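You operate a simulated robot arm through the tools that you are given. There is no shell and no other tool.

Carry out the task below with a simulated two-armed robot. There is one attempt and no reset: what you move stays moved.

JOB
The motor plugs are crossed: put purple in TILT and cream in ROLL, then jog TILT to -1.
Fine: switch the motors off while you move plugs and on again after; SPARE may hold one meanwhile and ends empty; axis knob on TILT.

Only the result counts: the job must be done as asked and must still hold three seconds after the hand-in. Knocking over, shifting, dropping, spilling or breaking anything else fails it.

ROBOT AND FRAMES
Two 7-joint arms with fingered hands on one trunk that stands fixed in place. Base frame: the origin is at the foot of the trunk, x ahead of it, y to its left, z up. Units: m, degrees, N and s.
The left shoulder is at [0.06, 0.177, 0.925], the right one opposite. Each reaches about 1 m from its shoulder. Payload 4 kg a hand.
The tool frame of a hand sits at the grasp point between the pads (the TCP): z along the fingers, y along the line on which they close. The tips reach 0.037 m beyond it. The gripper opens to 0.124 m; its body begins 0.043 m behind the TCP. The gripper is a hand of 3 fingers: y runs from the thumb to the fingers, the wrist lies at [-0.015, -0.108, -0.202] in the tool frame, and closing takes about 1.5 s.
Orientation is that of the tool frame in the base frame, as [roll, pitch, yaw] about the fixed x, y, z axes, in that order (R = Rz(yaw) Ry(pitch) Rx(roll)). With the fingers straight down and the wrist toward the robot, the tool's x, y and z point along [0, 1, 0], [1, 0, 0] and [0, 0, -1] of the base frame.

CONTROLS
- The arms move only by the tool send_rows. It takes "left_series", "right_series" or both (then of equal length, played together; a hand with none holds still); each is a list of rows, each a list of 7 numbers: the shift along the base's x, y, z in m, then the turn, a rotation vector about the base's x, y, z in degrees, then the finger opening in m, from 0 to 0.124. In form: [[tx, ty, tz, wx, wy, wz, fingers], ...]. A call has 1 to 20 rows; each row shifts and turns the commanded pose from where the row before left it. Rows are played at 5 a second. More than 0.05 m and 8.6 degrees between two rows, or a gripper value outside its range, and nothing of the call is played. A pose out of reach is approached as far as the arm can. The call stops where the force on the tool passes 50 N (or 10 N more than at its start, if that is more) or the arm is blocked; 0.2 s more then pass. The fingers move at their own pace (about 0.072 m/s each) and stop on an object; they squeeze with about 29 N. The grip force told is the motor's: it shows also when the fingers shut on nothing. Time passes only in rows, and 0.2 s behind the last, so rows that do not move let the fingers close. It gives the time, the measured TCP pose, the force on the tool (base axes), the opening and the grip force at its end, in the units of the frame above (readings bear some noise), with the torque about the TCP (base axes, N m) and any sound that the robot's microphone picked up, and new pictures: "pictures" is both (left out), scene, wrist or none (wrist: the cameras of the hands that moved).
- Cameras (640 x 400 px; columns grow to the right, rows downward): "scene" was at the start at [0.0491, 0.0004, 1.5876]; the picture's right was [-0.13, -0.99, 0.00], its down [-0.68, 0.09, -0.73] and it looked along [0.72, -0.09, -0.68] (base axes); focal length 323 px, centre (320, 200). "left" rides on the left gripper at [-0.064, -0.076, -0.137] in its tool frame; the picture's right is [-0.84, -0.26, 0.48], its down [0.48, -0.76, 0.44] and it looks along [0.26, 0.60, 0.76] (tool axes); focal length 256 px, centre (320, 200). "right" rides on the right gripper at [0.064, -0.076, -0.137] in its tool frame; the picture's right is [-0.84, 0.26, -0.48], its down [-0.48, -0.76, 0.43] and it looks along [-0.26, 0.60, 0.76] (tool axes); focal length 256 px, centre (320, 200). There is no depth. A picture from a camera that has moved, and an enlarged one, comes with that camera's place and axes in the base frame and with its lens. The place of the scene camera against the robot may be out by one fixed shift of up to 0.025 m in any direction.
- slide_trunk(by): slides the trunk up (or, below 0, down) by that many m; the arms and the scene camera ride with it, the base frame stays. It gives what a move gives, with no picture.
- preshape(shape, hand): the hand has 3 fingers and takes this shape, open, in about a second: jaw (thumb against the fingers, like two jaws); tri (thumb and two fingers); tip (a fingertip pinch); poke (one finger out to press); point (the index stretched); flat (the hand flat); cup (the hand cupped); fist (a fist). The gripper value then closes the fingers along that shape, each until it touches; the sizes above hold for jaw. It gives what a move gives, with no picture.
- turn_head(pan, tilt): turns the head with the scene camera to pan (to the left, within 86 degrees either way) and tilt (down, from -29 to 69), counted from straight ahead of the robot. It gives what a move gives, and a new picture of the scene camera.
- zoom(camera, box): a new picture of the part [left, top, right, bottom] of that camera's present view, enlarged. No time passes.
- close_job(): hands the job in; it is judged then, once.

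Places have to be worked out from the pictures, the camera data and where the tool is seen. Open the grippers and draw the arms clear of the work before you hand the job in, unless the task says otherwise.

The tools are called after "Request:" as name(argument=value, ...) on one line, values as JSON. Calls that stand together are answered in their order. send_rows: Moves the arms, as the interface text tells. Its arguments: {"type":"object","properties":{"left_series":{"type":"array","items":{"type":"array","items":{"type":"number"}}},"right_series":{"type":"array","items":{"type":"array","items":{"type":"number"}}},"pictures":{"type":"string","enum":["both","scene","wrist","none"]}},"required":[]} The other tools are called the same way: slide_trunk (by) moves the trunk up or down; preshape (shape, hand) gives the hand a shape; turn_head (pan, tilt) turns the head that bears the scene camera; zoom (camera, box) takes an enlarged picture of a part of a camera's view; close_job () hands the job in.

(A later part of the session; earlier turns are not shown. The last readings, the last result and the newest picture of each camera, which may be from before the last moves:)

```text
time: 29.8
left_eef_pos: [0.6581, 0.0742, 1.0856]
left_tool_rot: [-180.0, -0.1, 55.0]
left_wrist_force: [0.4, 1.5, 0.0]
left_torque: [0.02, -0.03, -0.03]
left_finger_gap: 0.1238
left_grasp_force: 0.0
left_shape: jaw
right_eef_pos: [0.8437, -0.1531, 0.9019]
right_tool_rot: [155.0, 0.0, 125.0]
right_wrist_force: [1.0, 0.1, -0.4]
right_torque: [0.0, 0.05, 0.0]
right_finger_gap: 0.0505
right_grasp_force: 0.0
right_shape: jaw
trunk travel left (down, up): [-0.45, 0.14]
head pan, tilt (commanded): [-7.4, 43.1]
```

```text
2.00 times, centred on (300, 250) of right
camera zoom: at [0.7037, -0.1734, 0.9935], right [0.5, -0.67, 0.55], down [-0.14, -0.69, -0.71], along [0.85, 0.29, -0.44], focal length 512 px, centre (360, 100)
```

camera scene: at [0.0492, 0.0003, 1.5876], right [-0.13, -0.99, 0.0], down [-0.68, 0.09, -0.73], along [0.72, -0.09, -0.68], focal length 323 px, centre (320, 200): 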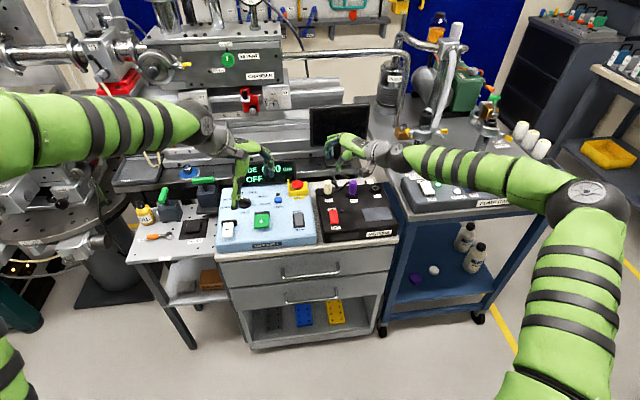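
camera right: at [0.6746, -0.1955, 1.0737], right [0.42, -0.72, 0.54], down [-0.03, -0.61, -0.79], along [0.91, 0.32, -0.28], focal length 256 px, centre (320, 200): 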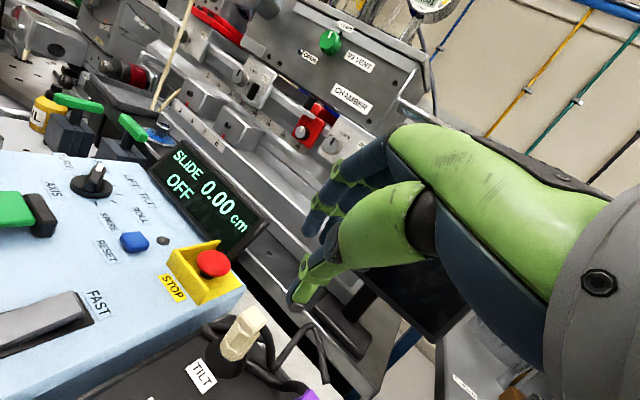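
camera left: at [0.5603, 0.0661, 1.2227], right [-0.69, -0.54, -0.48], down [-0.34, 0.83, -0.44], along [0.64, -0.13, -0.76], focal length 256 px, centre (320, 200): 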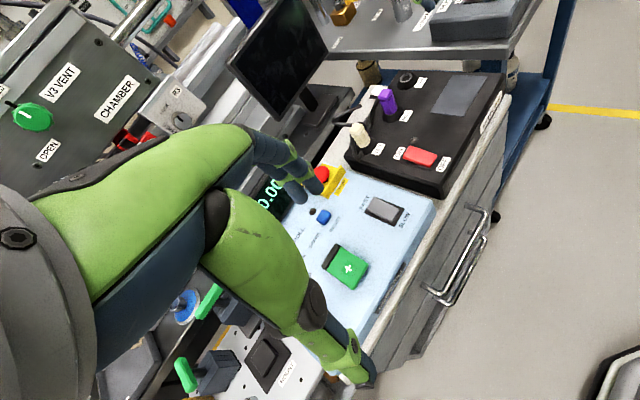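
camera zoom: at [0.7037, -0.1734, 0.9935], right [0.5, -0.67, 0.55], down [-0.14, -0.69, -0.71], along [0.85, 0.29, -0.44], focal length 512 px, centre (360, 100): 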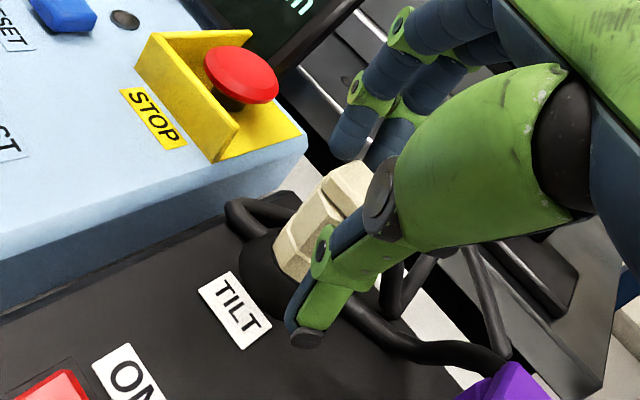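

Finger gap looks ~17 mm and thumb gap ~8 mm, so I'll shift 4 mm toward the robot along the closing line and close gradually to 0.035 to check contact.

Request:
send_rows(right_series=[[-0.0033, -0.0023, 0, 0, 0, 0, 0.05], [0, 0, 0, 0, 0, 0, 0.04], [0, 0, 0, 0, 0, 0, 0.035], [0, 0, 0, 0, 0, 0, 0.035], [0, 0, 0, 0, 0, 0, 0.035]], pictures="none")

Request:
zoom(camera="left", box=[340, 95, 410, 160])

Request:
zoom(camera="scene", box=[320, 155, 380, 210])

```text
time: 31.0
left_eef_pos: [0.6579, 0.0751, 1.0855]
left_tool_rot: [180.0, 0.1, 55.0]
left_wrist_force: [0.6, -0.5, -0.1]
left_torque: [-0.01, -0.03, -0.03]
left_finger_gap: 0.1238
left_grasp_force: 0.0
left_shape: jaw
right_eef_pos: [0.841, -0.1558, 0.9041]
right_tool_rot: [154.9, 0.1, 125.0]
right_wrist_force: [1.7, 0.9, 2.5]
right_torque: [0.03, -0.12, -0.01]
right_finger_gap: 0.036
right_grasp_force: 0.0
right_shape: jaw
trunk travel left (down, up): [-0.45, 0.14]
head pan, tilt (commanded): [-7.4, 43.1]
```

```text
6.15 times, centred on (375, 128) of left
camera zoom: at [0.5602, 0.0657, 1.2228], right [-0.69, -0.54, -0.48], down [-0.34, 0.83, -0.44], along [0.64, -0.13, -0.76], focal length 1575 px, centre (-18, 646)
```

zoom: 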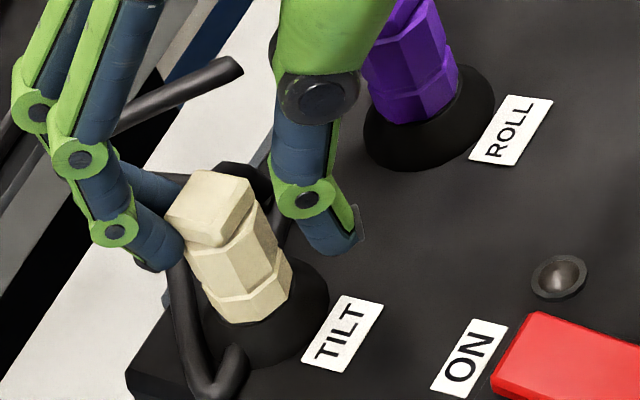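

```text
7.27 times, centred on (350, 182) of scene
camera zoom: at [0.0492, 0.0005, 1.5876], right [-0.13, -0.99, 0.0], down [-0.68, 0.09, -0.73], along [0.72, -0.09, -0.68], focal length 2350 px, centre (102, 327)
```

zoom: 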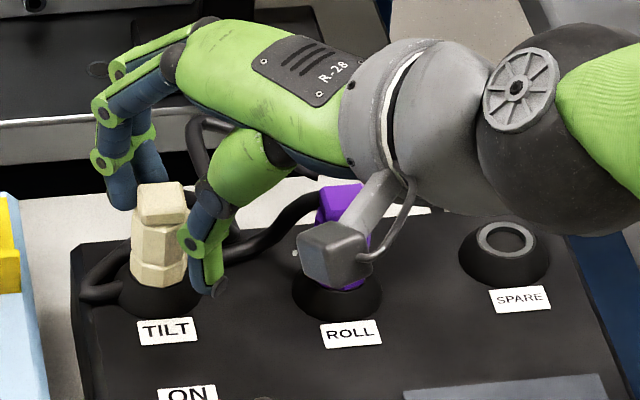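

The fingers touch first now with the thumb a few mm off, and the plug is still upright. I'll shift back 2 mm and close fully.

Request:
send_rows(right_series=[[0.0018, 0.0012, 0, 0, 0, 0, 0.035], [0, 0, 0, 0, 0, 0, 0.028], [0, 0, 0, 0, 0, 0, 0.02], [0, 0, 0, 0, 0, 0, 0.0], [0, 0, 0, 0, 0, 0, 0.0], [0, 0, 0, 0, 0, 0, 0.0]], pictures="none")

Request:
zoom(camera="left", box=[340, 95, 410, 160])

Request:
zoom(camera="scene", box=[320, 155, 380, 210])

Request:
zoom(camera="right", box=[200, 150, 400, 350])

```text
time: 32.4
left_eef_pos: [0.6577, 0.0751, 1.086]
left_tool_rot: [-179.9, -0.1, 54.9]
left_wrist_force: [0.0, -0.1, -0.3]
left_torque: [0.04, -0.02, -0.01]
left_finger_gap: 0.1237
left_grasp_force: 0.0
left_shape: jaw
right_eef_pos: [0.8433, -0.1533, 0.902]
right_tool_rot: [155.0, -0.1, 125.0]
right_wrist_force: [0.2, 1.2, 3.3]
right_torque: [0.04, -0.04, 0.01]
right_finger_gap: 0.0204
right_grasp_force: 29.6
right_shape: jaw
trunk travel left (down, up): [-0.45, 0.14]
head pan, tilt (commanded): [-7.4, 43.1]
```

```text
6.15 times, centred on (375, 128) of left
camera zoom: at [0.56, 0.0657, 1.2229], right [-0.69, -0.54, -0.48], down [-0.34, 0.83, -0.44], along [0.64, -0.13, -0.76], focal length 1575 px, centre (-18, 646)
```

zoom: 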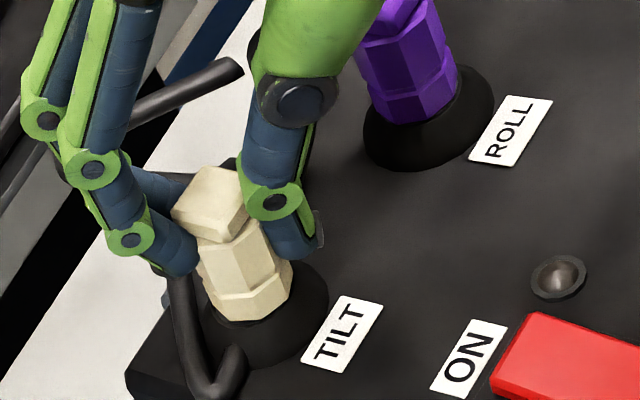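

```text
7.27 times, centred on (350, 182) of scene
camera zoom: at [0.0489, 0.0005, 1.5876], right [-0.13, -0.99, 0.0], down [-0.68, 0.09, -0.73], along [0.72, -0.09, -0.68], focal length 2350 px, centre (102, 327)
```

zoom: 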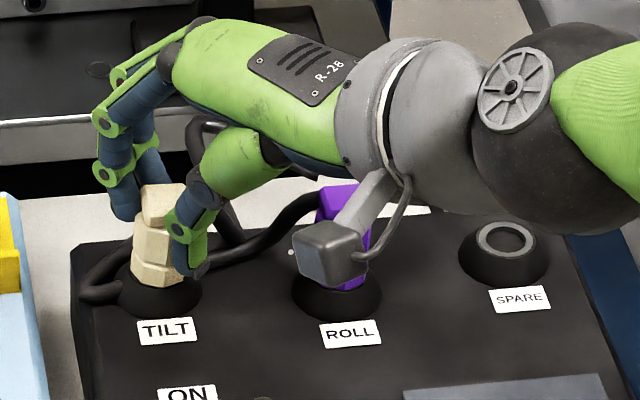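

```text
2.00 times, centred on (300, 250) of right
camera zoom: at [0.7009, -0.1747, 0.9937], right [0.5, -0.67, 0.55], down [-0.14, -0.69, -0.71], along [0.85, 0.29, -0.44], focal length 512 px, centre (360, 100)
```

zoom: 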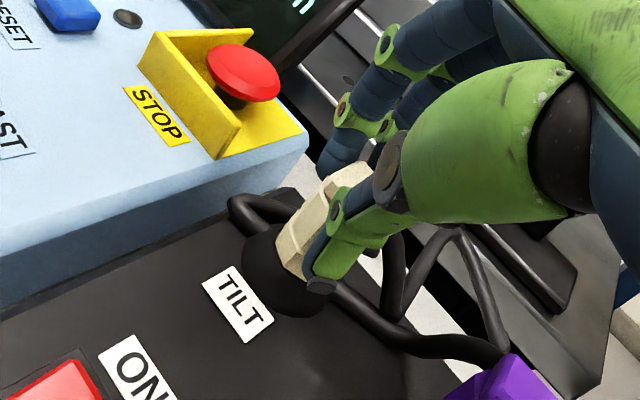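

The plug is now held upright with almost no side load. I'll pull straight up in small steps.

Request:
send_rows(right_series=[[0, 0, 0.004, 0, 0, 0, 0], [0, 0, 0.006, 0, 0, 0, 0], [0, 0, 0.008, 0, 0, 0, 0], [0, 0, 0.01, 0, 0, 0, 0], [0, 0, 0.01, 0, 0, 0, 0], [0, 0, 0, 0, 0, 0, 0]], pictures="none")

Request:
zoom(camera="left", box=[330, 85, 410, 160])

Request:
zoom(camera="scene", box=[310, 145, 390, 210])

Request:
zoom(camera="right", box=[200, 150, 400, 350])

```text
time: 33.8
left_eef_pos: [0.6581, 0.0746, 1.0856]
left_tool_rot: [-180.0, 0.0, 54.9]
left_wrist_force: [0.2, -0.4, 1.0]
left_torque: [-0.03, -0.02, 0.0]
left_finger_gap: 0.1239
left_grasp_force: 0.1
left_shape: jaw
right_eef_pos: [0.8416, -0.1515, 0.9396]
right_tool_rot: [155.0, 0.1, 125.0]
right_wrist_force: [0.2, -0.7, 0.1]
right_torque: [0.0, 0.0, 0.02]
right_finger_gap: 0.0199
right_grasp_force: 29.0
right_shape: jaw
trunk travel left (down, up): [-0.45, 0.14]
head pan, tilt (commanded): [-7.4, 43.1]
```

```text
5.33 times, centred on (370, 122) of left
camera zoom: at [0.5602, 0.0656, 1.2228], right [-0.69, -0.54, -0.48], down [-0.34, 0.83, -0.44], along [0.64, -0.13, -0.76], focal length 1365 px, centre (53, 613)
```

zoom: 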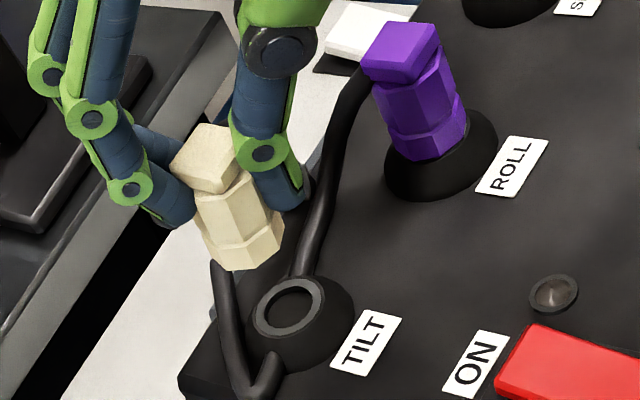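

```text
6.15 times, centred on (350, 178) of scene
camera zoom: at [0.0493, 0.0003, 1.5876], right [-0.13, -0.99, 0.0], down [-0.68, 0.09, -0.73], along [0.72, -0.09, -0.68], focal length 1988 px, centre (135, 338)
```

zoom: 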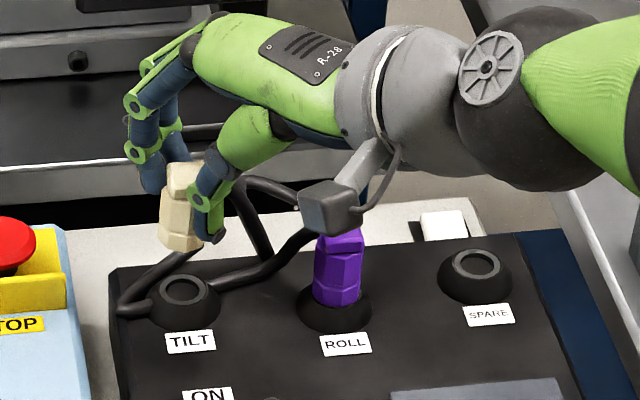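

```text
2.00 times, centred on (300, 250) of right
camera zoom: at [0.7013, -0.173, 1.0316], right [0.5, -0.67, 0.55], down [-0.14, -0.69, -0.71], along [0.85, 0.29, -0.44], focal length 512 px, centre (360, 100)
```

zoom: 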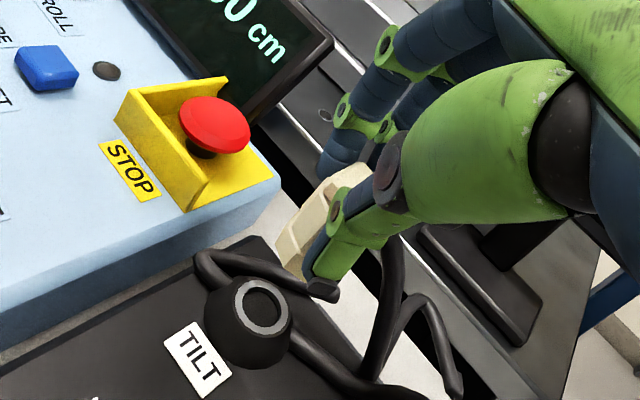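

Cream is out and TILT is empty; its ring shows at about (0.857, -0.143, 0.849), and SPARE at (0.857, -0.308). I'll raise to clear purple and carry cream 0.165 m to the right, above SPARE.

Request:
send_rows(right_series=[[0, 0, 0.03, 0, 0, 0, 0], [0, 0, 0.03, 0, 0, 0, 0], [0, -0.033, 0, 0, 0, 0, 0], [0, -0.033, 0, 0, 0, 0, 0], [0, -0.033, 0, 0, 0, 0, 0], [0, -0.033, 0, 0, 0, 0, 0], [0, -0.033, 0, 0, 0, 0, 0], [0, 0, 0, 0, 0, 0, 0]], pictures="both")

Request:
zoom(camera="left", box=[330, 40, 450, 160])

Request:
zoom(camera="scene", box=[320, 135, 420, 220])

Request:
zoom(camera="right", box=[150, 150, 400, 350])

```text
time: 35.6
left_eef_pos: [0.6586, 0.0736, 1.0854]
left_tool_rot: [-180.0, 0.0, 54.9]
left_wrist_force: [-0.4, -0.4, 0.0]
left_torque: [0.02, -0.01, 0.0]
left_finger_gap: 0.1238
left_grasp_force: 0.1
left_shape: jaw
right_eef_pos: [0.8405, -0.3192, 1.0022]
right_tool_rot: [155.0, 0.1, 125.0]
right_wrist_force: [-0.1, 0.5, -0.6]
right_torque: [-0.03, 0.03, 0.01]
right_finger_gap: 0.0198
right_grasp_force: 28.7
right_shape: jaw
trunk travel left (down, up): [-0.45, 0.14]
head pan, tilt (commanded): [-7.4, 43.1]
camera scene: at [0.0493, 0.0004, 1.5876], right [-0.13, -0.99, 0.0], down [-0.68, 0.09, -0.73], along [0.72, -0.09, -0.68], focal length 323 px, centre (320, 200)
camera right: at [0.6996, -0.3397, 1.0928], right [0.5, -0.67, 0.55], down [-0.14, -0.69, -0.71], along [0.85, 0.29, -0.44], focal length 256 px, centre (320, 200)
```

scene: 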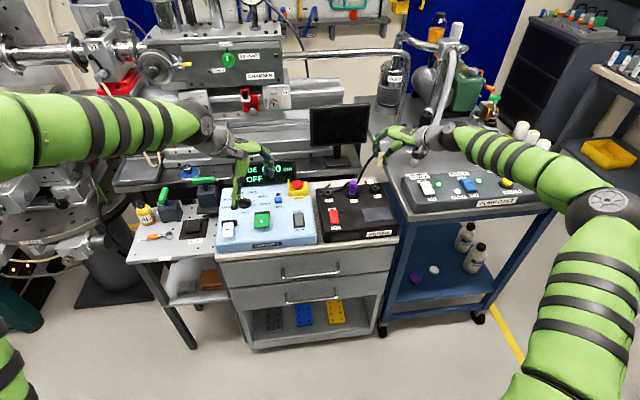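
right: 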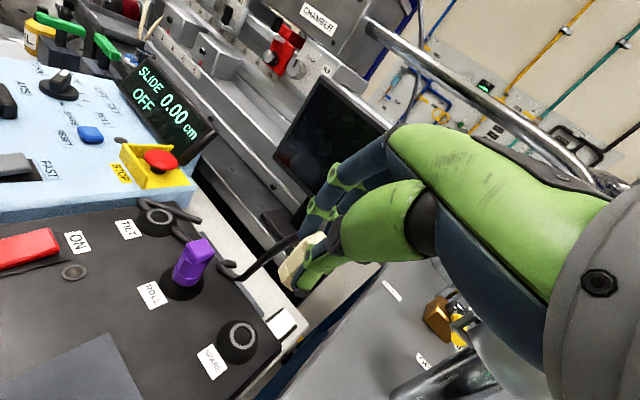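

```text
3.33 times, centred on (390, 100) of left
camera zoom: at [0.5603, 0.0657, 1.2227], right [-0.69, -0.54, -0.48], down [-0.34, 0.83, -0.43], along [0.64, -0.13, -0.76], focal length 853 px, centre (87, 533)
```

zoom: 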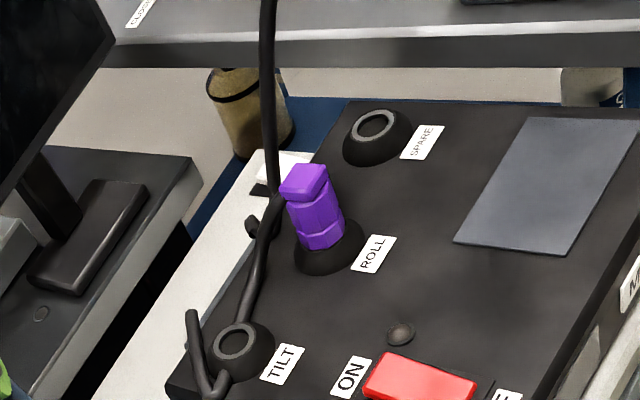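

```text
4.71 times, centred on (370, 178) of scene
camera zoom: at [0.0493, 0.0004, 1.5876], right [-0.13, -0.99, 0.0], down [-0.68, 0.09, -0.73], along [0.72, -0.09, -0.68], focal length 1520 px, centre (85, 306)
```

zoom: 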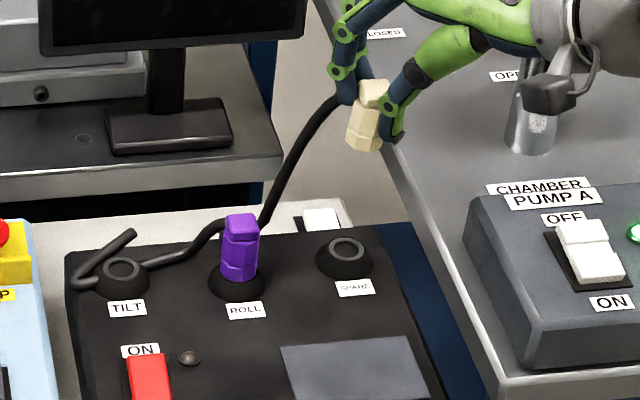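

```text
2.00 times, centred on (275, 250) of right
camera zoom: at [0.6996, -0.3397, 1.0928], right [0.5, -0.67, 0.55], down [-0.14, -0.69, -0.71], along [0.85, 0.29, -0.44], focal length 512 px, centre (410, 100)
```

zoom: 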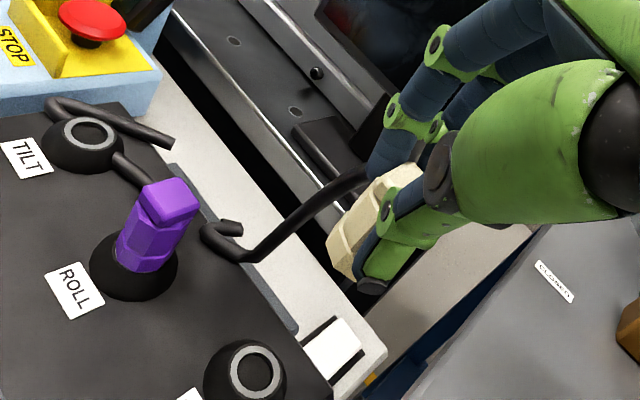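

Cream hangs vertical in the grip with its cable trailing freely. I'll lower until its lower end is about 4 cm above the SPARE seat and check alignment.

Request:
send_rows(right_series=[[0, 0, -0.03, 0, 0, 0, 0], [0, 0, -0.025, 0, 0, 0, 0], [0, 0, 0, 0, 0, 0, 0], [0, 0, 0, 0, 0, 0, 0]], pictures="none")

Request:
zoom(camera="left", box=[350, 20, 450, 120])

Request:
zoom(camera="scene", box=[345, 145, 405, 205])

Request:
zoom(camera="right", box=[210, 200, 350, 320])

```text
time: 36.6
left_eef_pos: [0.6582, 0.0738, 1.0864]
left_tool_rot: [-179.9, 0.1, 54.9]
left_wrist_force: [0.8, -0.9, 0.1]
left_torque: [-0.03, 0.02, 0.0]
left_finger_gap: 0.1238
left_grasp_force: 0.1
left_shape: jaw
right_eef_pos: [0.8387, -0.3157, 0.9464]
right_tool_rot: [155.1, 0.1, 125.0]
right_wrist_force: [0.0, 0.7, -0.1]
right_torque: [-0.01, 0.05, 0.03]
right_finger_gap: 0.0199
right_grasp_force: 29.1
right_shape: jaw
trunk travel left (down, up): [-0.45, 0.14]
head pan, tilt (commanded): [-7.4, 43.1]
```

```text
4.00 times, centred on (400, 70) of left
camera zoom: at [0.5603, 0.0655, 1.2227], right [-0.69, -0.54, -0.48], down [-0.34, 0.83, -0.43], along [0.64, -0.13, -0.76], focal length 1024 px, centre (0, 720)
```

zoom: 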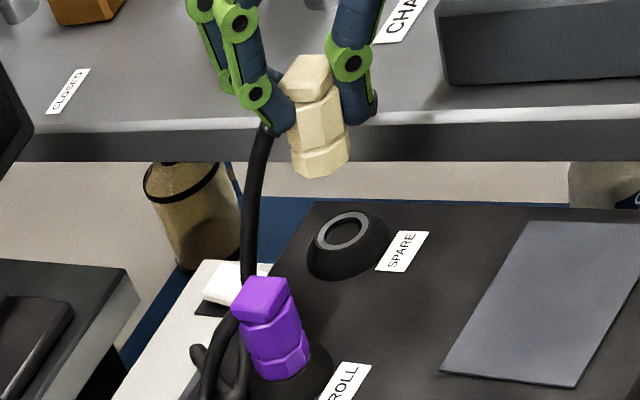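

```text
6.67 times, centred on (375, 175) of scene
camera zoom: at [0.0493, 0.0003, 1.5876], right [-0.13, -0.99, 0.0], down [-0.68, 0.09, -0.73], along [0.72, -0.09, -0.68], focal length 2154 px, centre (-47, 367)
```

zoom: 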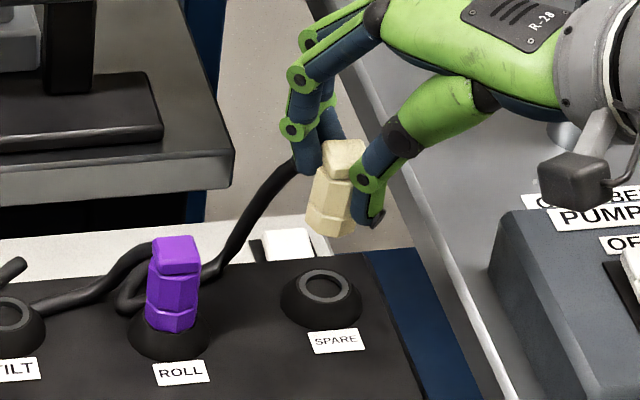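

```text
3.33 times, centred on (280, 260) of right
camera zoom: at [0.6992, -0.3374, 1.0383], right [0.5, -0.67, 0.55], down [-0.14, -0.69, -0.71], along [0.85, 0.29, -0.44], focal length 853 px, centre (453, 0)
```

zoom: 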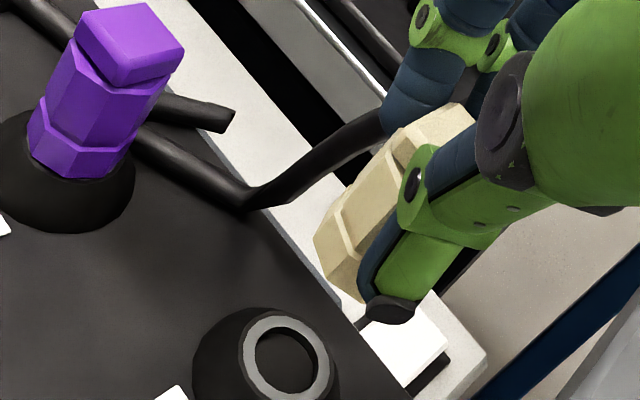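

The plug may lean a few degrees toward the thumb. I'll zoom tighter in both views to measure its axis against the SPARE ring before correcting.

Request:
zoom(camera="left", box=[400, 25, 464, 89])

Request:
zoom(camera="scene", box=[360, 160, 392, 200])

```text
6.25 times, centred on (432, 57) of left
camera zoom: at [0.5603, 0.0655, 1.2227], right [-0.69, -0.54, -0.48], down [-0.34, 0.83, -0.43], along [0.64, -0.13, -0.76], focal length 1600 px, centre (-380, 1094)
```

zoom: 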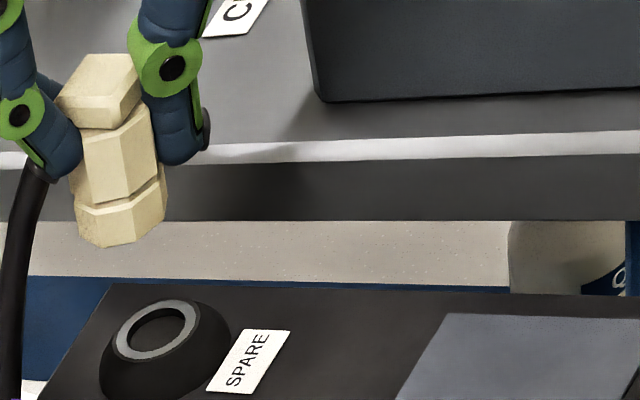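

```text
10.00 times, centred on (376, 180) of scene
camera zoom: at [0.0493, 0.0003, 1.5876], right [-0.13, -0.99, 0.0], down [-0.68, 0.09, -0.73], along [0.72, -0.09, -0.68], focal length 3231 px, centre (-240, 400)
```

zoom: 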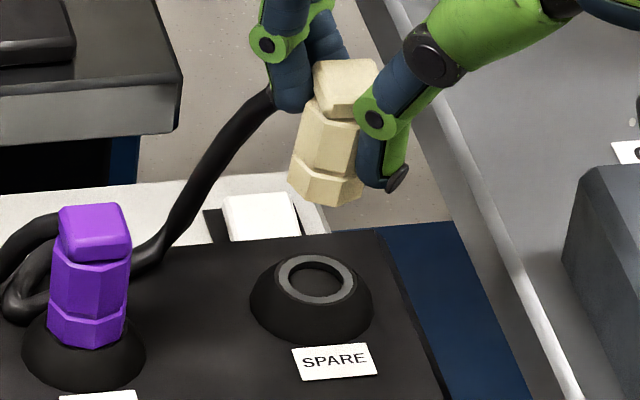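

I measure a lean of about 4–5° with the lower end only ~1 mm off. I'll rotate the hand back to upright the plug, compensate the shift, and lower to just above the ring.

Request:
send_rows(right_series=[[0.0028, 0.0011, 0.0016, -2.1, 4.1, 0, 0], [0, 0, -0.015, 0, 0, 0, 0], [0, 0, -0.015, 0, 0, 0, 0], [0, 0, 0, 0, 0, 0, 0]], pictures="none")

Request:
zoom(camera="left", box=[400, 25, 464, 89])

Request:
zoom(camera="scene", box=[360, 160, 392, 200])

Request:
zoom(camera="right", box=[230, 210, 330, 310])

```text
time: 37.6
left_eef_pos: [0.6595, 0.0737, 1.0857]
left_tool_rot: [179.9, 0.0, 54.8]
left_wrist_force: [-0.8, 0.3, 0.1]
left_torque: [-0.02, -0.02, -0.04]
left_finger_gap: 0.1239
left_grasp_force: 0.0
left_shape: jaw
right_eef_pos: [0.843, -0.3136, 0.9173]
right_tool_rot: [159.6, -0.6, 124.9]
right_wrist_force: [-0.3, -0.2, -1.2]
right_torque: [0.0, -0.03, -0.04]
right_finger_gap: 0.0199
right_grasp_force: 28.8
right_shape: jaw
trunk travel left (down, up): [-0.45, 0.14]
head pan, tilt (commanded): [-7.4, 43.1]
```

```text
6.25 times, centred on (432, 57) of left
camera zoom: at [0.5602, 0.0656, 1.2228], right [-0.69, -0.54, -0.48], down [-0.34, 0.83, -0.44], along [0.64, -0.13, -0.76], focal length 1600 px, centre (-380, 1094)
```

zoom: 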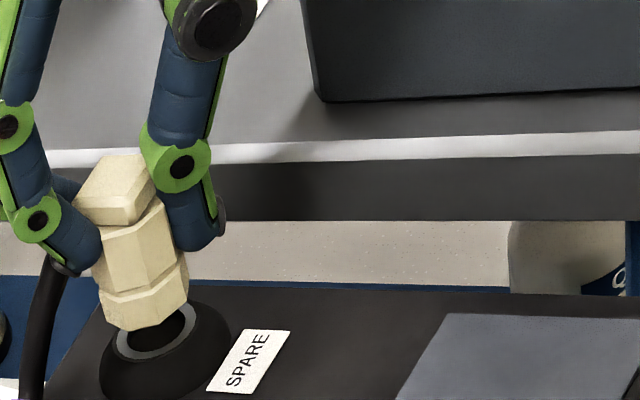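

```text
10.00 times, centred on (376, 180) of scene
camera zoom: at [0.0493, 0.0004, 1.5876], right [-0.13, -0.99, 0.0], down [-0.68, 0.09, -0.73], along [0.72, -0.09, -0.68], focal length 3231 px, centre (-240, 400)
```

zoom: 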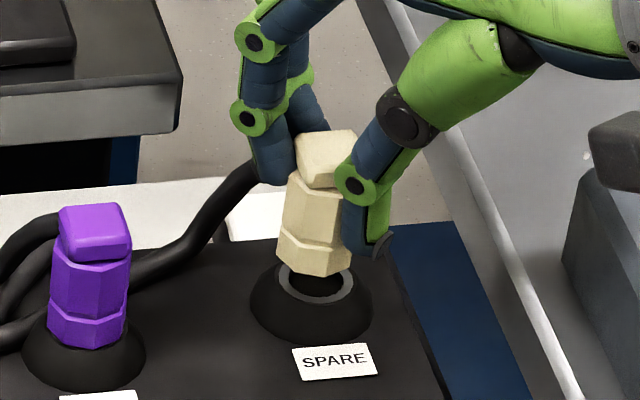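

```text
4.00 times, centred on (280, 260) of right
camera zoom: at [0.7097, -0.3316, 1.0191], right [0.54, -0.65, 0.53], down [-0.19, -0.71, -0.68], along [0.82, 0.27, -0.51], focal length 1024 px, centre (480, -40)
```

zoom: 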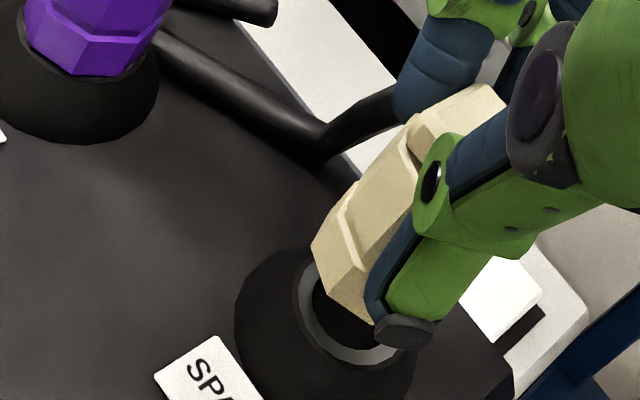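

Now upright; the plug sits ~1.4 mm too far left of the ring's centre. I'll correct that and lower gently into SPARE, watching the force.

Request:
send_rows(right_series=[[0, -0.0014, -0.006, 0, 0, 0, 0], [0, 0, -0.004, 0, 0, 0, 0], [0, 0, -0.003, 0, 0, 0, 0], [0, 0, 0, 0, 0, 0, 0]], pictures="none")

Request:
zoom(camera="left", box=[400, 25, 464, 89])

Request:
zoom(camera="scene", box=[360, 160, 392, 200])

```text
time: 38.6
left_eef_pos: [0.6581, 0.0753, 1.0858]
left_tool_rot: [-179.9, 0.1, 54.9]
left_wrist_force: [-0.1, -0.5, 0.7]
left_torque: [0.0, 0.02, -0.05]
left_finger_gap: 0.1236
left_grasp_force: 0.0
left_shape: jaw
right_eef_pos: [0.8455, -0.3186, 0.904]
right_tool_rot: [159.6, -0.6, 125.0]
right_wrist_force: [3.4, 1.8, -0.9]
right_torque: [0.11, -0.13, -0.01]
right_finger_gap: 0.0197
right_grasp_force: 29.3
right_shape: jaw
trunk travel left (down, up): [-0.45, 0.14]
head pan, tilt (commanded): [-7.4, 43.1]
```

```text
6.25 times, centred on (432, 57) of left
camera zoom: at [0.5606, 0.0657, 1.2226], right [-0.69, -0.54, -0.48], down [-0.34, 0.83, -0.43], along [0.63, -0.13, -0.76], focal length 1600 px, centre (-380, 1094)
```

zoom: 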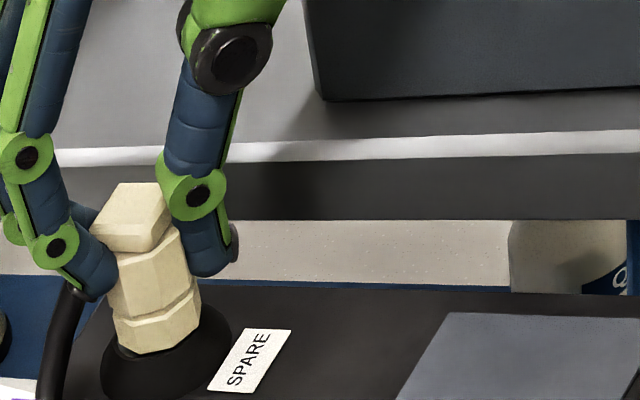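

```text
10.00 times, centred on (376, 180) of scene
camera zoom: at [0.0497, 0.0004, 1.5875], right [-0.13, -0.99, 0.0], down [-0.68, 0.09, -0.73], along [0.72, -0.09, -0.68], focal length 3231 px, centre (-240, 400)
```

zoom: 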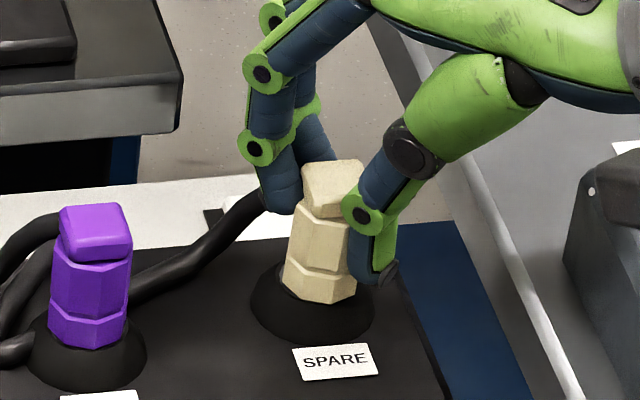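

The plug appears to have drawn itself into SPARE (small centring forces). I'll press a couple of mm more to confirm it bottoms out.

Request:
send_rows(right_series=[[0, 0, -0.003, 0, 0, 0, 0], [0, 0, -0.003, 0, 0, 0, 0], [0, 0, 0, 0, 0, 0, 0]], pictures="none")

Request:
zoom(camera="scene", box=[360, 160, 392, 200])

Request:
zoom(camera="left", box=[400, 25, 464, 89])

```text
time: 39.4
left_eef_pos: [0.6564, 0.0748, 1.0861]
left_tool_rot: [179.9, 0.0, 55.0]
left_wrist_force: [0.7, 0.3, 0.3]
left_torque: [-0.02, -0.02, 0.01]
left_finger_gap: 0.1237
left_grasp_force: 0.0
left_shape: jaw
right_eef_pos: [0.8421, -0.3171, 0.9018]
right_tool_rot: [159.3, -0.5, 125.0]
right_wrist_force: [1.1, 0.9, 20.1]
right_torque: [0.15, -0.26, -0.05]
right_finger_gap: 0.0192
right_grasp_force: 29.5
right_shape: jaw
trunk travel left (down, up): [-0.45, 0.14]
head pan, tilt (commanded): [-7.4, 43.1]
```

```text
10.00 times, centred on (376, 180) of scene
camera zoom: at [0.0474, 0.0011, 1.5879], right [-0.13, -0.99, 0.0], down [-0.68, 0.09, -0.73], along [0.72, -0.1, -0.68], focal length 3231 px, centre (-240, 400)
```

zoom: 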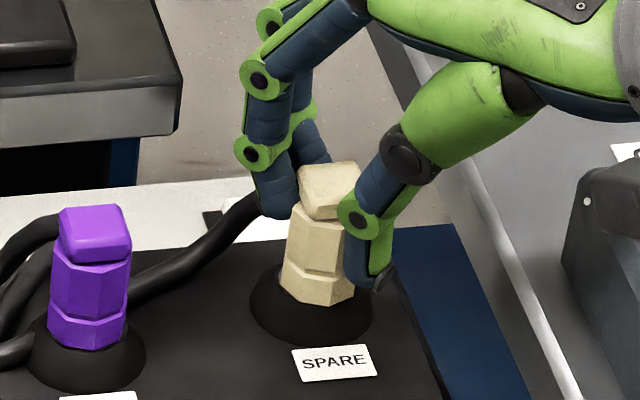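

```text
6.25 times, centred on (432, 57) of left
camera zoom: at [0.5588, 0.0662, 1.2237], right [-0.69, -0.54, -0.48], down [-0.34, 0.83, -0.44], along [0.64, -0.14, -0.76], focal length 1600 px, centre (-380, 1094)
```

zoom: 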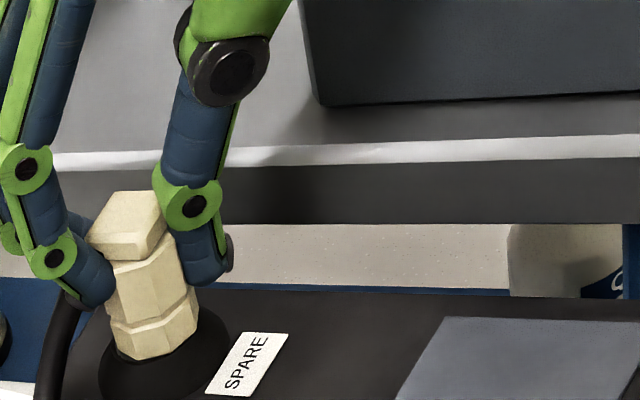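

It is bottomed at 20 N. I'll relieve the push, open gently, and lift straight up to see whether cream stays seated in SPARE.

Request:
send_rows(right_series=[[0, 0, 0.005, 0, 0, 0, 0], [0, 0, 0, 0, 0, 0, 0.025], [0, 0, 0, 0, 0, 0, 0.035], [0, 0, 0, 0, 0, 0, 0.05], [0, 0, 0, 0, 0, 0, 0.06], [0, 0, 0.01, 0, 0, 0, 0.06], [0, 0, 0.03, 0, 0, 0, 0.06], [0, 0, 0.04, 0, 0, 0, 0.06], [0, 0, 0.02, 0, 0, 0, 0.06]], pictures="none")

Request:
zoom(camera="scene", box=[320, 145, 410, 215])

Request:
zoom(camera="left", box=[340, 20, 450, 150])

Request:
zoom(camera="right", box=[100, 150, 350, 400])

```text
time: 41.4
left_eef_pos: [0.6584, 0.0754, 1.0858]
left_tool_rot: [180.0, 0.2, 54.9]
left_wrist_force: [-0.1, -0.1, -0.6]
left_torque: [0.04, 0.01, -0.03]
left_finger_gap: 0.1236
left_grasp_force: 0.2
left_shape: jaw
right_eef_pos: [0.8444, -0.3163, 1.005]
right_tool_rot: [159.7, -0.6, 124.9]
right_wrist_force: [-0.5, 0.8, 0.3]
right_torque: [0.02, -0.02, -0.01]
right_finger_gap: 0.0596
right_grasp_force: 0.0
right_shape: jaw
trunk travel left (down, up): [-0.45, 0.14]
head pan, tilt (commanded): [-7.4, 43.1]
```

```text
5.71 times, centred on (365, 180) of scene
camera zoom: at [0.0491, 0.0005, 1.5875], right [-0.13, -0.99, 0.0], down [-0.68, 0.09, -0.73], along [0.72, -0.09, -0.68], focal length 1846 px, centre (63, 314)
```

zoom: 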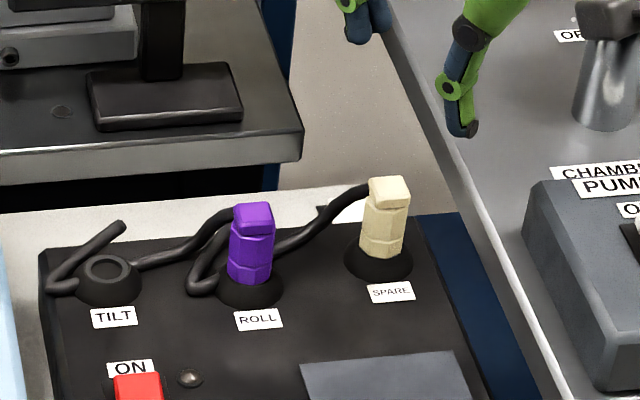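

```text
3.08 times, centred on (395, 85) of left
camera zoom: at [0.5601, 0.0657, 1.2228], right [-0.69, -0.54, -0.48], down [-0.34, 0.83, -0.44], along [0.64, -0.13, -0.76], focal length 788 px, centre (89, 554)
```

zoom: 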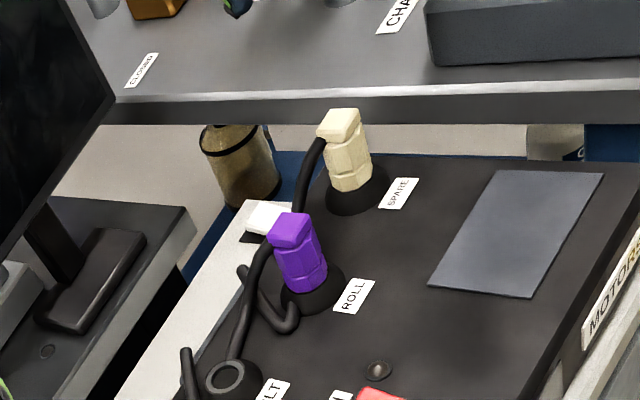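

```text
1.60 times, centred on (225, 275) of right
camera zoom: at [0.7104, -0.3337, 1.1064], right [0.54, -0.65, 0.53], down [-0.19, -0.71, -0.68], along [0.82, 0.27, -0.51], focal length 410 px, centre (472, 80)
```

zoom: 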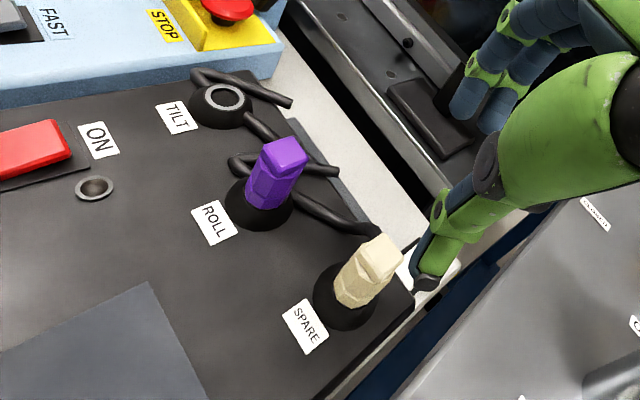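

Cream stands upright in SPARE and TILT is free. Purple's cable leaves back-left, so the left hand coming in from the left suits it: I'll back the right hand off to the right as a viewpoint and start turning the left hand.

Request:
send_rows(right_series=[[-0.015, -0.015, 0.01, -3.88, 5.58, 0, 0.06], [-0.015, -0.015, 0.01, -3.88, 5.58, 0, 0.06], [-0.015, -0.015, 0.005, -3.88, 5.58, 0, 0.06], [-0.01, -0.005, 0, 0, 0, -7, 0.06], [-0.01, -0.005, 0, 0, 0, -7, 0.06], [-0.01, -0.005, 0, 0, 0, -7, 0.06], [-0.01, -0.005, 0, 0, 0, -7, 0.06], [-0.01, -0.005, 0, 0, 0, -7, 0.06]], left_series=[[0, 0, 0, 0, 0, -5, 0.06], [0, 0, 0, -4.02, -4.79, 0, 0.06], [0, 0, 0, -4.02, -4.79, 0, 0.06], [0, 0, 0, -4.02, -4.79, 0, 0.06], [0, 0, 0, -4.02, -4.79, 0, 0.06], [0.02, -0.03, 0, 0, 0, 0, 0.06], [0.02, -0.03, 0, 0, 0, 0, 0.06], [0, 0, 0, 0, 0, 0, 0.06]], pictures="both")

```text
time: 43.2
left_eef_pos: [0.6972, 0.0161, 1.0891]
left_tool_rot: [154.9, -0.1, 50.1]
left_wrist_force: [0.1, 0.9, 0.6]
left_torque: [0.0, 0.02, -0.03]
left_finger_gap: 0.0601
left_grasp_force: 0.0
left_shape: jaw
right_eef_pos: [0.748, -0.3887, 1.0276]
right_tool_rot: [179.9, -0.6, 89.6]
right_wrist_force: [-0.3, -0.9, -0.6]
right_torque: [0.03, 0.0, 0.05]
right_finger_gap: 0.0597
right_grasp_force: 0.1
right_shape: jaw
trunk travel left (down, up): [-0.45, 0.14]
head pan, tilt (commanded): [-7.4, 43.1]
camera scene: at [0.0488, 0.0009, 1.5876], right [-0.13, -0.99, 0.0], down [-0.68, 0.09, -0.73], along [0.72, -0.09, -0.68], focal length 323 px, centre (320, 200)
camera right: at [0.6715, -0.3265, 1.165], right [0.25, -0.84, 0.47], down [-0.76, -0.47, -0.44], along [0.6, -0.25, -0.76], focal length 256 px, centre (320, 200)
camera left: at [0.5608, 0.0483, 1.1814], right [-0.56, -0.62, -0.55], down [-0.08, 0.69, -0.72], along [0.82, -0.36, -0.44], focal length 256 px, centre (320, 200)
```

scene: 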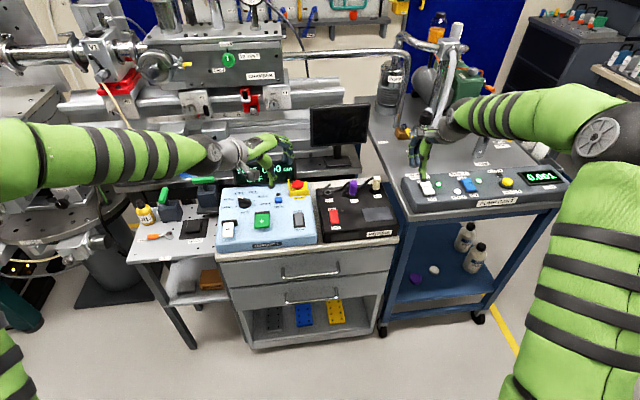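
right: 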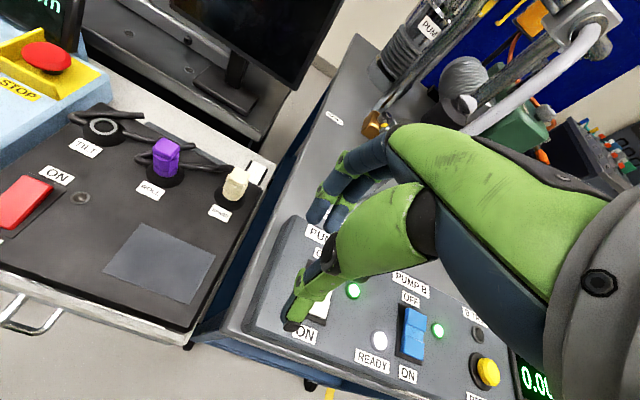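
left: 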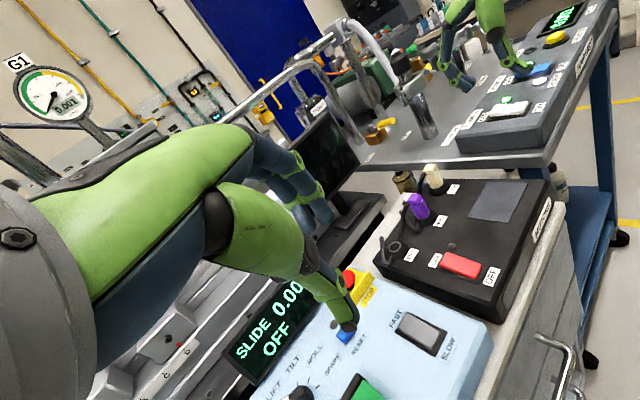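

Both arms are clear of everything. I'll zoom to re-measure purple and the cables from the two new viewpoints.

Request:
zoom(camera="right", box=[60, 80, 270, 240])

Request:
zoom(camera="left", box=[370, 140, 500, 270])

Request:
zoom(camera="right", box=[130, 115, 200, 195])

```text
2.50 times, centred on (165, 160) of right
camera zoom: at [0.6715, -0.3265, 1.165], right [0.25, -0.84, 0.47], down [-0.76, -0.47, -0.44], along [0.6, -0.25, -0.76], focal length 640 px, centre (708, 300)
```

zoom: 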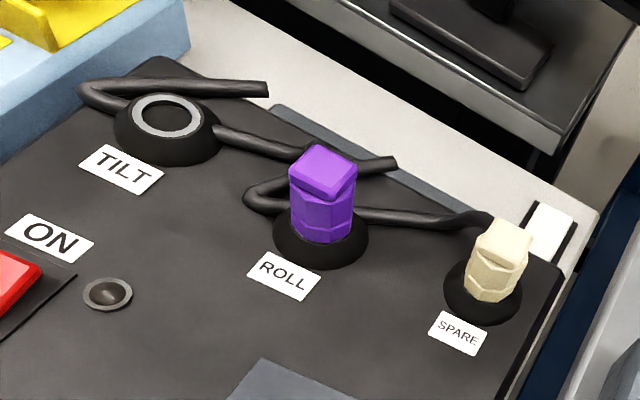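

```text
3.08 times, centred on (435, 205) of left
camera zoom: at [0.5608, 0.0483, 1.1814], right [-0.56, -0.62, -0.55], down [-0.08, 0.69, -0.72], along [0.82, -0.36, -0.44], focal length 788 px, centre (-34, 185)
```

zoom: 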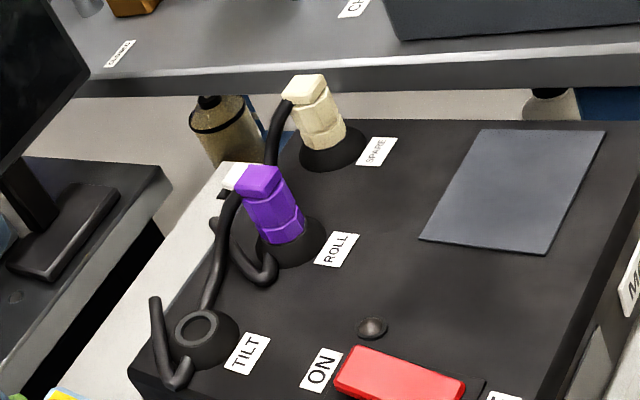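

```text
5.00 times, centred on (165, 155) of right
camera zoom: at [0.6715, -0.3265, 1.165], right [0.25, -0.84, 0.47], down [-0.76, -0.47, -0.44], along [0.6, -0.25, -0.76], focal length 1280 px, centre (1095, 425)
```

zoom: 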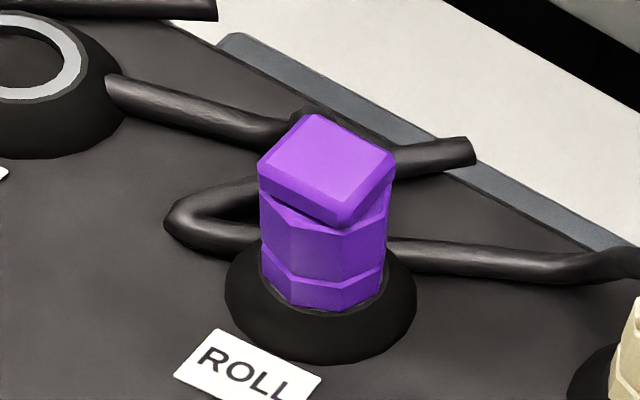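

Purple's top measures (0.845, -0.2255, 0.891), so its body is centred near (0.8435, -0.2255). I'll bring the left hand (yaw -40°, pitch 25°) above it.

Request:
send_rows(left_series=[[0.0189, -0.0329, -0.01, 0, 0, 0, 0.06], [0.0189, -0.0329, -0.01, 0, 0, 0, 0.06], [0.0189, -0.0329, -0.015, 0, 0, 0, 0.06], [0.0189, -0.0329, -0.02, 0, 0, 0, 0.06], [0.0189, -0.0329, -0.02, 0, 0, 0, 0.06], [0.0189, -0.0329, -0.02, 0, 0, 0, 0.06], [0.0189, -0.0327, -0.02, 0, 0, 0, 0.06], [0, 0, 0, 0, 0, 0, 0.06]], pictures="both")

Request:
zoom(camera="right", box=[90, 80, 270, 220])

Request:
zoom(camera="scene", box=[310, 130, 410, 215])

Request:
zoom(camera="left", box=[220, 150, 480, 400])

```text
time: 45.0
left_eef_pos: [0.8313, -0.2118, 0.9728]
left_tool_rot: [155.0, 0.0, 50.0]
left_wrist_force: [-0.2, 0.8, 0.4]
left_torque: [-0.02, -0.01, 0.03]
left_finger_gap: 0.0603
left_grasp_force: 0.1
left_shape: jaw
right_eef_pos: [0.7481, -0.3888, 1.0284]
right_tool_rot: [-180.0, -0.5, 89.7]
right_wrist_force: [0.1, 0.1, 0.0]
right_torque: [-0.01, 0.04, 0.0]
right_finger_gap: 0.06
right_grasp_force: 0.0
right_shape: jaw
trunk travel left (down, up): [-0.45, 0.14]
head pan, tilt (commanded): [-7.4, 43.1]
camera scene: at [0.0491, 0.0004, 1.5876], right [-0.13, -0.99, 0.0], down [-0.68, 0.09, -0.73], along [0.72, -0.09, -0.68], focal length 323 px, centre (320, 200)
camera left: at [0.694, -0.1787, 1.0647], right [-0.56, -0.62, -0.55], down [-0.08, 0.69, -0.72], along [0.82, -0.36, -0.44], focal length 256 px, centre (320, 200)
```

scene: 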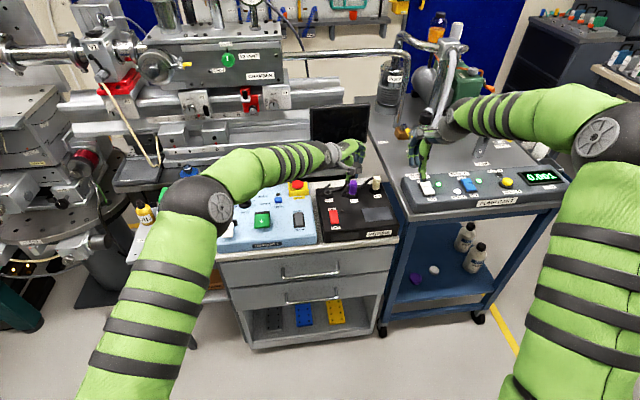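
left: 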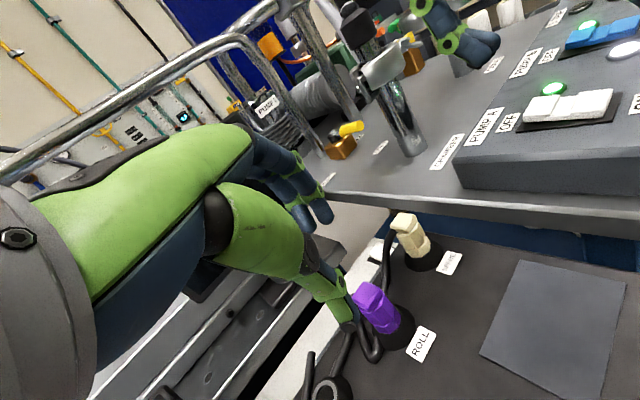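

```text
2.86 times, centred on (180, 150) of right
camera zoom: at [0.6717, -0.3265, 1.1646], right [0.25, -0.84, 0.47], down [-0.76, -0.48, -0.44], along [0.6, -0.25, -0.76], focal length 731 px, centre (720, 343)
```

zoom: 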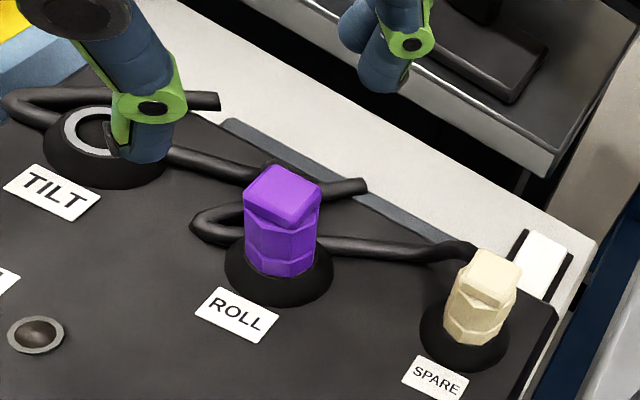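

```text
4.71 times, centred on (360, 172) of scene
camera zoom: at [0.0491, 0.0004, 1.5876], right [-0.13, -0.99, 0.0], down [-0.68, 0.09, -0.73], along [0.72, -0.09, -0.68], focal length 1520 px, centre (132, 329)
```

zoom: 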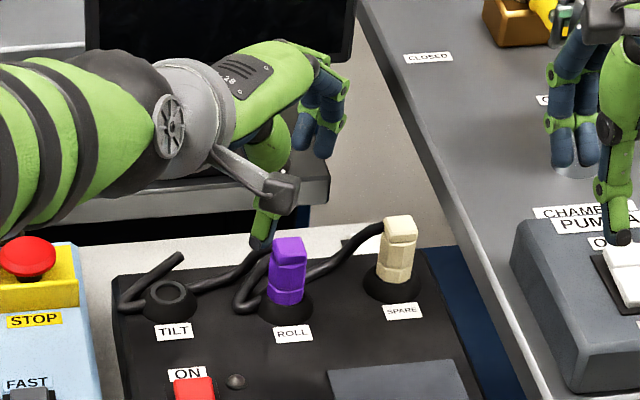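

```text
1.60 times, centred on (350, 275) of left
camera zoom: at [0.694, -0.1787, 1.0647], right [-0.56, -0.62, -0.55], down [-0.08, 0.69, -0.72], along [0.82, -0.36, -0.44], focal length 410 px, centre (272, 80)
```

zoom: 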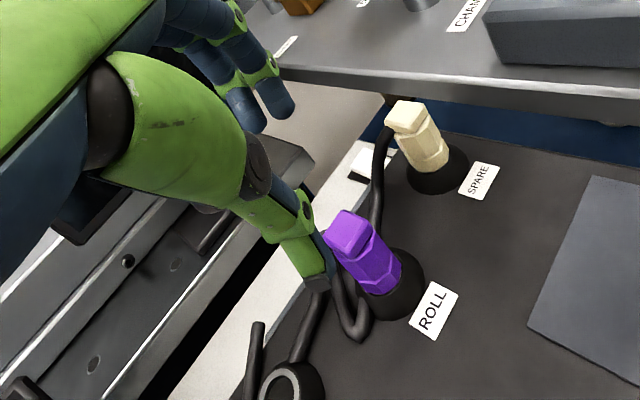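

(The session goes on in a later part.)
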